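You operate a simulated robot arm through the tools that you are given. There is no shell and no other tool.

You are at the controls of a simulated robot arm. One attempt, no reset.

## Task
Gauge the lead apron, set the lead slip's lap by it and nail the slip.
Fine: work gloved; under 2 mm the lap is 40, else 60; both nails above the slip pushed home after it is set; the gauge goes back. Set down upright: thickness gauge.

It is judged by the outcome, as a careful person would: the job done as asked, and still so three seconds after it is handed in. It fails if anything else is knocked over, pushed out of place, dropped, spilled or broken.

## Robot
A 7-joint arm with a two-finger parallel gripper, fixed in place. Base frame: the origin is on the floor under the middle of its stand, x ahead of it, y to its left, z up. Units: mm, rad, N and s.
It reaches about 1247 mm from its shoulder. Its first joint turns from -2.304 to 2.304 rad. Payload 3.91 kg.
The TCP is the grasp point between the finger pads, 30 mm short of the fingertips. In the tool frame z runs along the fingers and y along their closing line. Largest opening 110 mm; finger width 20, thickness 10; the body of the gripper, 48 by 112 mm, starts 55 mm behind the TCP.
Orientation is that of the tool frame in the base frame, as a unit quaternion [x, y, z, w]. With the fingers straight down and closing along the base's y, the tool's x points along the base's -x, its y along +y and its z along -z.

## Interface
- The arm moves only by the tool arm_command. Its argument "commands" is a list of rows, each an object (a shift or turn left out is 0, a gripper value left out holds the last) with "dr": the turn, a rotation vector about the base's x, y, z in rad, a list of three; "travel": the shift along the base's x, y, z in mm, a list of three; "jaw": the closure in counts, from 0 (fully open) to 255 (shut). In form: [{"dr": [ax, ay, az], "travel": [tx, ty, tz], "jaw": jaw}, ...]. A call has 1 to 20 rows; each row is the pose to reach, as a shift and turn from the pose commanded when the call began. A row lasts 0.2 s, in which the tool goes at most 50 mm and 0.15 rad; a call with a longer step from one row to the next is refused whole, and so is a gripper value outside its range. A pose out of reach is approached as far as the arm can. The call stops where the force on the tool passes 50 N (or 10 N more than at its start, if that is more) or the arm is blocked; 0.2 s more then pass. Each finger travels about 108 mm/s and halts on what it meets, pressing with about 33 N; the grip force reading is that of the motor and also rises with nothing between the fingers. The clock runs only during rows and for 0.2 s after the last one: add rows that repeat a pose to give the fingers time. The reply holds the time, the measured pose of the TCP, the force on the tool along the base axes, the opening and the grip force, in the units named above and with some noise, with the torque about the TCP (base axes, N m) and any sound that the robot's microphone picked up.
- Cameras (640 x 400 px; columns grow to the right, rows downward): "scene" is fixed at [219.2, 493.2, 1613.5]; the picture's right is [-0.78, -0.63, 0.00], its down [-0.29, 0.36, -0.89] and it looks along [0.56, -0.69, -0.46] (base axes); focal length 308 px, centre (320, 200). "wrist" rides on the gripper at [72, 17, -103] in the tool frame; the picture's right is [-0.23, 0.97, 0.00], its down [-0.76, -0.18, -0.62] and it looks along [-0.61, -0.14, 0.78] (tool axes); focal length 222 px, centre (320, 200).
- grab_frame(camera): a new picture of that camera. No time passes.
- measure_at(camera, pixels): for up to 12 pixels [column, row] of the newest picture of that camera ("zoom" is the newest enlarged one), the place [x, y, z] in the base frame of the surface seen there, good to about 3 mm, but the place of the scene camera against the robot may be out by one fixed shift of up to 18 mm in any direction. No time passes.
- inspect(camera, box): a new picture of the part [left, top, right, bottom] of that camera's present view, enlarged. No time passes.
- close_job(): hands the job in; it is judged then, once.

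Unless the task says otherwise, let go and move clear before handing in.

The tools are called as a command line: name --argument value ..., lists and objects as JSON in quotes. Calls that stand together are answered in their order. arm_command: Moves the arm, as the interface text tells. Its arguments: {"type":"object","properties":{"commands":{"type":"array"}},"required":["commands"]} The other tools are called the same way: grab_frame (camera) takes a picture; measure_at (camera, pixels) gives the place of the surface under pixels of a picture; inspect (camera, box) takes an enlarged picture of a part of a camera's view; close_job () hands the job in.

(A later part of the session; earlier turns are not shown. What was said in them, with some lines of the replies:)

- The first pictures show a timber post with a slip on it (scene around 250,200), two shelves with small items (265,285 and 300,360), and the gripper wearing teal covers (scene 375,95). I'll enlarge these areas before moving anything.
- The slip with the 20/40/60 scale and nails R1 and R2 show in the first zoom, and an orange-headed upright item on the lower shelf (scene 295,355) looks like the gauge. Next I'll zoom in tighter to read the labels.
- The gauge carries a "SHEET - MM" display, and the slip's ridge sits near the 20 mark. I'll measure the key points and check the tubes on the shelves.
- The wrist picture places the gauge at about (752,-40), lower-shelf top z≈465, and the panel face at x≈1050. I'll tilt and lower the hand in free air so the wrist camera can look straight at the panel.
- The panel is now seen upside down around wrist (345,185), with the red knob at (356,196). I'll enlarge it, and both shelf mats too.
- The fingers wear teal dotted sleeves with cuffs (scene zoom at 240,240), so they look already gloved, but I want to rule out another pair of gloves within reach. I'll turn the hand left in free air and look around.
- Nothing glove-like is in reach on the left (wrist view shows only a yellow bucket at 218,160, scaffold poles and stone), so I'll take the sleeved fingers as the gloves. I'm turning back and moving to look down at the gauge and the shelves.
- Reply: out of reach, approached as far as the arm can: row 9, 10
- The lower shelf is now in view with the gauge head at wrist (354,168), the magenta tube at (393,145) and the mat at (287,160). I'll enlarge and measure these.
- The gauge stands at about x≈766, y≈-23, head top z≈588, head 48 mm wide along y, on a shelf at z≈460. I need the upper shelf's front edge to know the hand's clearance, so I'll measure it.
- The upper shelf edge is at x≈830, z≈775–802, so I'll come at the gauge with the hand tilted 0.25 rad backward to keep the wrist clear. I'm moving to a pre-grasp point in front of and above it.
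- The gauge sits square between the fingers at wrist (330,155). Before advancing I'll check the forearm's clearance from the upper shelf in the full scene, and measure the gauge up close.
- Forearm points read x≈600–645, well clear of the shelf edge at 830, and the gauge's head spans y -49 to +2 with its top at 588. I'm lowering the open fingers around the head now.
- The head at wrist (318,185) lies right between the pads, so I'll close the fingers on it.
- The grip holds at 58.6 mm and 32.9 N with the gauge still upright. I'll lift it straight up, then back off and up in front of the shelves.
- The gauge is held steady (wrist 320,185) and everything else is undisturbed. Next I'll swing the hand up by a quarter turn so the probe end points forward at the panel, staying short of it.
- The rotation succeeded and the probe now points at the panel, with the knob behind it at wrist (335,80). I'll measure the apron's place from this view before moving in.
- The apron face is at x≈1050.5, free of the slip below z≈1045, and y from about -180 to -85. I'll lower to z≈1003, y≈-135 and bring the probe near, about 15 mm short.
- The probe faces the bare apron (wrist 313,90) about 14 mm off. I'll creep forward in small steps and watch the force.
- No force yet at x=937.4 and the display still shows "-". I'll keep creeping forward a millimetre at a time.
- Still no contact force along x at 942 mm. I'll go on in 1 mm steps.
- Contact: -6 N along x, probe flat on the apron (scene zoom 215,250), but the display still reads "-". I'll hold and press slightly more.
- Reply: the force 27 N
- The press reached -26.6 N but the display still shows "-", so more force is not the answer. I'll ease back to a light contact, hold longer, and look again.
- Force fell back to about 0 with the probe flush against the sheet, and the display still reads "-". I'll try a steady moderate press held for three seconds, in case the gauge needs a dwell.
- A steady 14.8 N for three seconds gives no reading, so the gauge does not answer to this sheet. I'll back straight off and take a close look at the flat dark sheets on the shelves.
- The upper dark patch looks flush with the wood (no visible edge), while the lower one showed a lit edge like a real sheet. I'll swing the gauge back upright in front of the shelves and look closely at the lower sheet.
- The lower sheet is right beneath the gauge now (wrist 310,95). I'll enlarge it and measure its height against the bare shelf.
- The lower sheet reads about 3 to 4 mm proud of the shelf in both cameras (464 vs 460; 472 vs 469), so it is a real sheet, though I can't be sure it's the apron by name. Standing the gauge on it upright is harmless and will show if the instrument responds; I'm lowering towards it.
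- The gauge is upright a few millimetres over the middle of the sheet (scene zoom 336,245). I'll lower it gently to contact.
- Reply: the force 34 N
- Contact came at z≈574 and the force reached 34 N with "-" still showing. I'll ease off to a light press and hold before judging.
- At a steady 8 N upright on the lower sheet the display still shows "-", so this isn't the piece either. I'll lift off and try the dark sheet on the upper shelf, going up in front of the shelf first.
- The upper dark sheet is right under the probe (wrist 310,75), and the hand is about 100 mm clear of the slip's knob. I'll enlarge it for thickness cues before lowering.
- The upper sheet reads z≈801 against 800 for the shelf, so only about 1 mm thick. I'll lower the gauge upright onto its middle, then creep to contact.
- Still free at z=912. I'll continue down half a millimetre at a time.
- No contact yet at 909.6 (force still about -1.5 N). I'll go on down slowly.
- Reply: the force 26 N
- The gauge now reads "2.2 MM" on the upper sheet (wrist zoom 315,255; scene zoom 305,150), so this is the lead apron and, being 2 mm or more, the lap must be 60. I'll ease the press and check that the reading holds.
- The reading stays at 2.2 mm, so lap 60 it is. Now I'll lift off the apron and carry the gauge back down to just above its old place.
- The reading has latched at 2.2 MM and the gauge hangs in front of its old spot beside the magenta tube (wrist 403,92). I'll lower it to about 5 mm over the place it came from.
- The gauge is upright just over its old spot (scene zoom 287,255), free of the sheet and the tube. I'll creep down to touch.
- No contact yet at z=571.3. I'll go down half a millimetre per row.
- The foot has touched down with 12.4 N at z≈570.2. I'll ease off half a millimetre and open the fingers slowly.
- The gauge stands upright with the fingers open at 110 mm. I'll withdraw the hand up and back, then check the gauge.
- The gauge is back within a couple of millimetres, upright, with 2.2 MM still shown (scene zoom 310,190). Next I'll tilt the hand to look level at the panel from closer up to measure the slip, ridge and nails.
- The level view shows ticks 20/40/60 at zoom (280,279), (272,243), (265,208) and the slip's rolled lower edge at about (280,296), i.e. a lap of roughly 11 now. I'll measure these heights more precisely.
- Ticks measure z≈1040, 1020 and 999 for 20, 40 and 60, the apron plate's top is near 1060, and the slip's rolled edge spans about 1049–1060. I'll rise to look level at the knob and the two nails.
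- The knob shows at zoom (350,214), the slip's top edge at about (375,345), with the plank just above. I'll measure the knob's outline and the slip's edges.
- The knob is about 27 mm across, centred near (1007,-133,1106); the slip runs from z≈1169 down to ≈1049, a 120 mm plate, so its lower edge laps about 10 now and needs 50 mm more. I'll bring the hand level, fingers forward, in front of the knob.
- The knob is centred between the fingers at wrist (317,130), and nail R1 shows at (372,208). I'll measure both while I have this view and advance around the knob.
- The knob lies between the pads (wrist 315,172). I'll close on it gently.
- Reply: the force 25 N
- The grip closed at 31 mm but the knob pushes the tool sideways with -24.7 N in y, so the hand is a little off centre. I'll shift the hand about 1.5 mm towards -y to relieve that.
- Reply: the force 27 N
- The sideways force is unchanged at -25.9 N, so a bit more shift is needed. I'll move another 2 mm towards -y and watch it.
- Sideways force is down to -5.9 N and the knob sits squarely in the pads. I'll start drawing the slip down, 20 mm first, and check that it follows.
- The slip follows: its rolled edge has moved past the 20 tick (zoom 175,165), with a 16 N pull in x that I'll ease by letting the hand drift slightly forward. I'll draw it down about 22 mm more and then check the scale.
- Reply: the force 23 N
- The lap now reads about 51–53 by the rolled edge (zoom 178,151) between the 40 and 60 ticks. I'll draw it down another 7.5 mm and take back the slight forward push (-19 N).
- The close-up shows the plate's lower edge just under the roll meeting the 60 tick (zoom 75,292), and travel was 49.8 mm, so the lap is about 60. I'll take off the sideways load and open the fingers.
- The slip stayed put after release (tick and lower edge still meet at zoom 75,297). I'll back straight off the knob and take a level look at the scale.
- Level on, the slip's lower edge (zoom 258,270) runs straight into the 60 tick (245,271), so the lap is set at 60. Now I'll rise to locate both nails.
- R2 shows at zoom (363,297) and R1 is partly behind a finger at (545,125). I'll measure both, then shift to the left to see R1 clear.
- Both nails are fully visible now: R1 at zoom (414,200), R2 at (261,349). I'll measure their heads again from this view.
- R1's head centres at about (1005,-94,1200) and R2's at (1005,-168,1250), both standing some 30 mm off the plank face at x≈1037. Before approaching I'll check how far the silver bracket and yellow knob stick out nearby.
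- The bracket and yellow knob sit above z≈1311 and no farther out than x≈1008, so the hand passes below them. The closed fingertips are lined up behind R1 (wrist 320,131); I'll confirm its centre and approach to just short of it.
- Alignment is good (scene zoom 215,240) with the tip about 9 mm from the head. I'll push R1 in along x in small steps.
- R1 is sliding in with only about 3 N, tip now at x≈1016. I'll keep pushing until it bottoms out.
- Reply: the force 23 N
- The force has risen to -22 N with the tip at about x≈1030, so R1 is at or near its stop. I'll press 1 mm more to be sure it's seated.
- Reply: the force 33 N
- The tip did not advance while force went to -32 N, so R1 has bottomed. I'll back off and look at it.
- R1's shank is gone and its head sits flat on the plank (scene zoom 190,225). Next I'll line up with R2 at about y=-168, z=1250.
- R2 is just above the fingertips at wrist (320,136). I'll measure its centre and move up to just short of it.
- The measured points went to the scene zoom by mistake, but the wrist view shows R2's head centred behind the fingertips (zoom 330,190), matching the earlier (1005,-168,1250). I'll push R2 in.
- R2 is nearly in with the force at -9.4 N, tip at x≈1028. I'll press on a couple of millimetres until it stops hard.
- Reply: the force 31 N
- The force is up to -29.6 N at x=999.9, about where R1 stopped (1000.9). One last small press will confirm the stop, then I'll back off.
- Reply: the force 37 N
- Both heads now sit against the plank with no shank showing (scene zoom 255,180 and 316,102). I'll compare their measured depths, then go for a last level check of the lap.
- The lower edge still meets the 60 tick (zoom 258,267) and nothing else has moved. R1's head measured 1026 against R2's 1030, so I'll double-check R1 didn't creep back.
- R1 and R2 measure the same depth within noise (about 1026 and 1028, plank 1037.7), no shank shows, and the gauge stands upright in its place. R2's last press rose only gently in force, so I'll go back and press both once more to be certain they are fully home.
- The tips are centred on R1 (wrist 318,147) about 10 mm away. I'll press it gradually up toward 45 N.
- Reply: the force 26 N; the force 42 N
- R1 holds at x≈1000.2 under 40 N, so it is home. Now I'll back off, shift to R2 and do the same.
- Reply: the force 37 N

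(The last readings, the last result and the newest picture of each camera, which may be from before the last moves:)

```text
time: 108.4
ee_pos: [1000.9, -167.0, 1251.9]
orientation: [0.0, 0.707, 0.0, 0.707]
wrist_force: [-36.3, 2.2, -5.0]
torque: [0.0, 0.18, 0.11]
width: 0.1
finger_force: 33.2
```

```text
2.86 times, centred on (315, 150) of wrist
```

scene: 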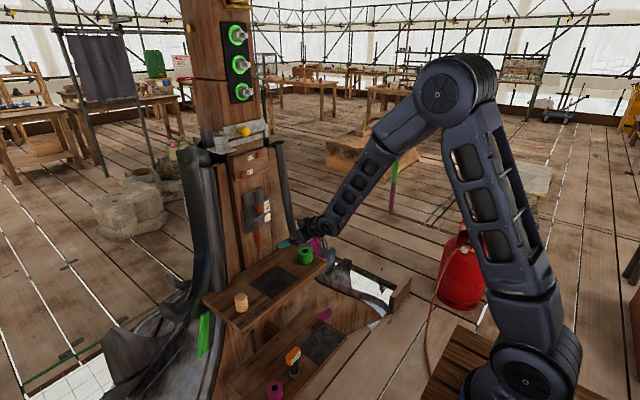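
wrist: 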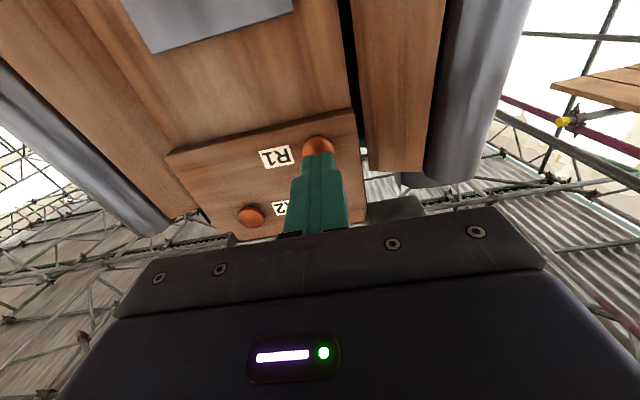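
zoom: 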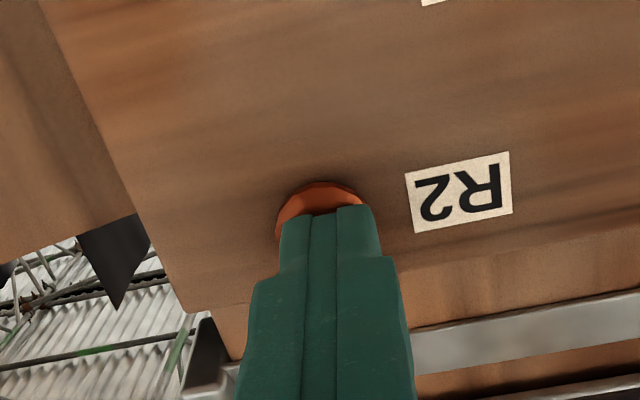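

R2 stands at the same depth (x≈1000.9) under 36 N; I'll nudge 0.4 mm more to confirm, then withdraw well clear.

arm_command --commands '[{"travel": [0.4, 0, 0]}, {"travel": [0.4, 0, 0]}, {"travel": [0.4, 0, 0]}]'

arm_command --commands '[{"travel": [-6, 0, 0]}, {"travel": [-40, 0, 0]}, {"travel": [-85, 0, 0]}, {"travel": [-125, 0, 0], "dr": [0, 0.14, 0]}, {"travel": [-165, 0, 0], "dr": [0, 0.28, 0]}, {"travel": [-205, 5, 0], "dr": [0, 0.42, 0]}, {"travel": [-245, 10, 0], "dr": [0, 0.56, 0]}, {"travel": [-270, 15, 0], "dr": [0, 0.67, 0], "jaw": 0}, {"travel": [-280, 15, 0], "dr": [0, 0.67, 0], "jaw": 0}, {"travel": [-280, 15, 0], "dr": [0, 0.67, 0], "jaw": 0}, {"travel": [-280, 15, 0], "dr": [0, 0.67, 0], "jaw": 0}]'

grab_frame --camera "wrist"

grab_frame --camera "scene"

inspect --camera "scene" --box '[220, 130, 300, 240]'

inspect --camera "scene" --box '[190, 230, 420, 400]'

```text
time: 109.2
ee_pos: [1001.0, -166.8, 1250.9]
orientation: [-0.001, 0.707, 0.0, 0.707]
wrist_force: [-39.8, 3.9, -9.9]
torque: [0.03, 0.29, 0.1]
width: 0.0
finger_force: 33.5
```

```text
time: 111.6
ee_pos: [722.5, -153.3, 1250.2]
orientation: [0.0, 0.9, 0.0, 0.435]
wrist_force: [-0.5, -0.5, 0.5]
torque: [0.0, -0.01, 0.01]
width: 109.9
finger_force: 0.0
```

```text
taken
```

wrist: 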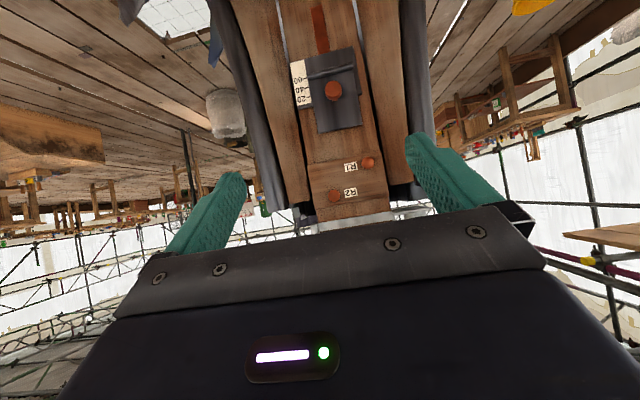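

```text
taken
```

scene: 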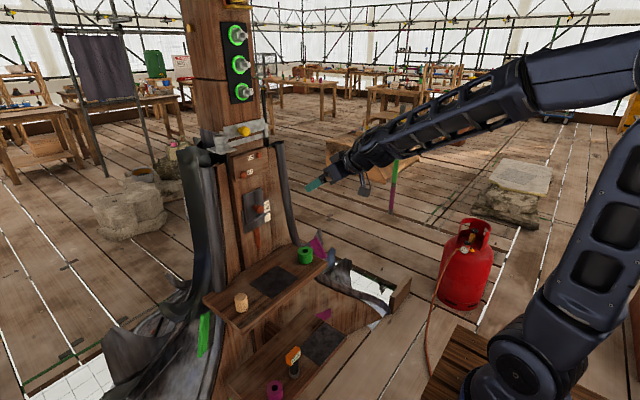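

```text
3.64 times, centred on (260, 185) of scene
```

zoom: 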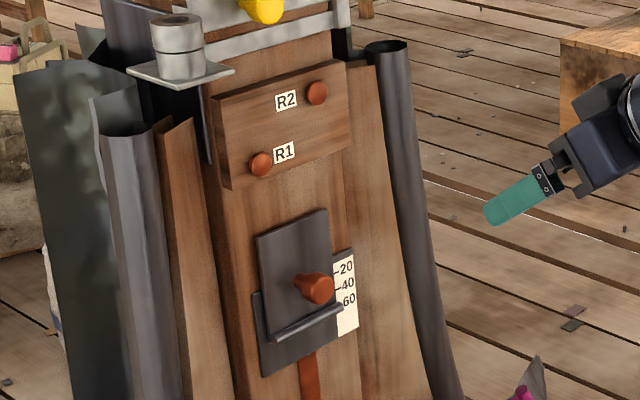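

```text
2.35 times, centred on (305, 315) of scene
```

zoom: 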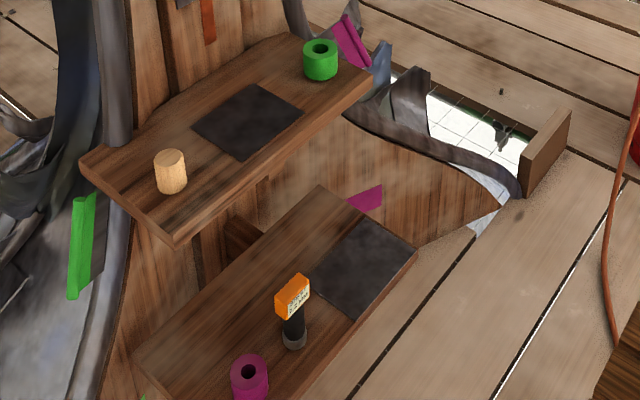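

Everything checks out: R1 and R2 stopped hard at 40 N and sit flat on the plank. The slip's lap is at the 60 tick for the gauged 2.2 mm, and the gauge stands upright in its place with nothing else disturbed. On gloves, I found none to put on within reach and took the teal finger sleeves as the gloves. The hand is open and clear, so I'm handing in.

close_job

```text
The job is handed in.
```

The job is handed in: the apron is gauged, the slip is set to a lap of 60 and both nails are home. The last pictures show nothing else knocked or moved.

- **Gauging:** the apron read 2.2 mm, so the lap had to be 60. I took the dark sheet on the upper shelf as the apron because it was the only sheet the gauge read. I first tried the gauge on the scaled sheet on the panel and on the lower-shelf sheet, and it showed no reading on either.
- **Slip:** its lower edge lines up with the 60 mark. I checked this level-on again after first driving the nails.
- **Nails:** R1 and R2 were pushed in after the slip was set. I then pressed each a second time to about 40 N, and neither moved further.
- **Gauge:** it is back upright within a couple of millimetres of where it started, still showing 2.2 mm.
- **Gloves:** I took the teal sleeves already on the fingers as the gloves, because I saw none to put on within reach.
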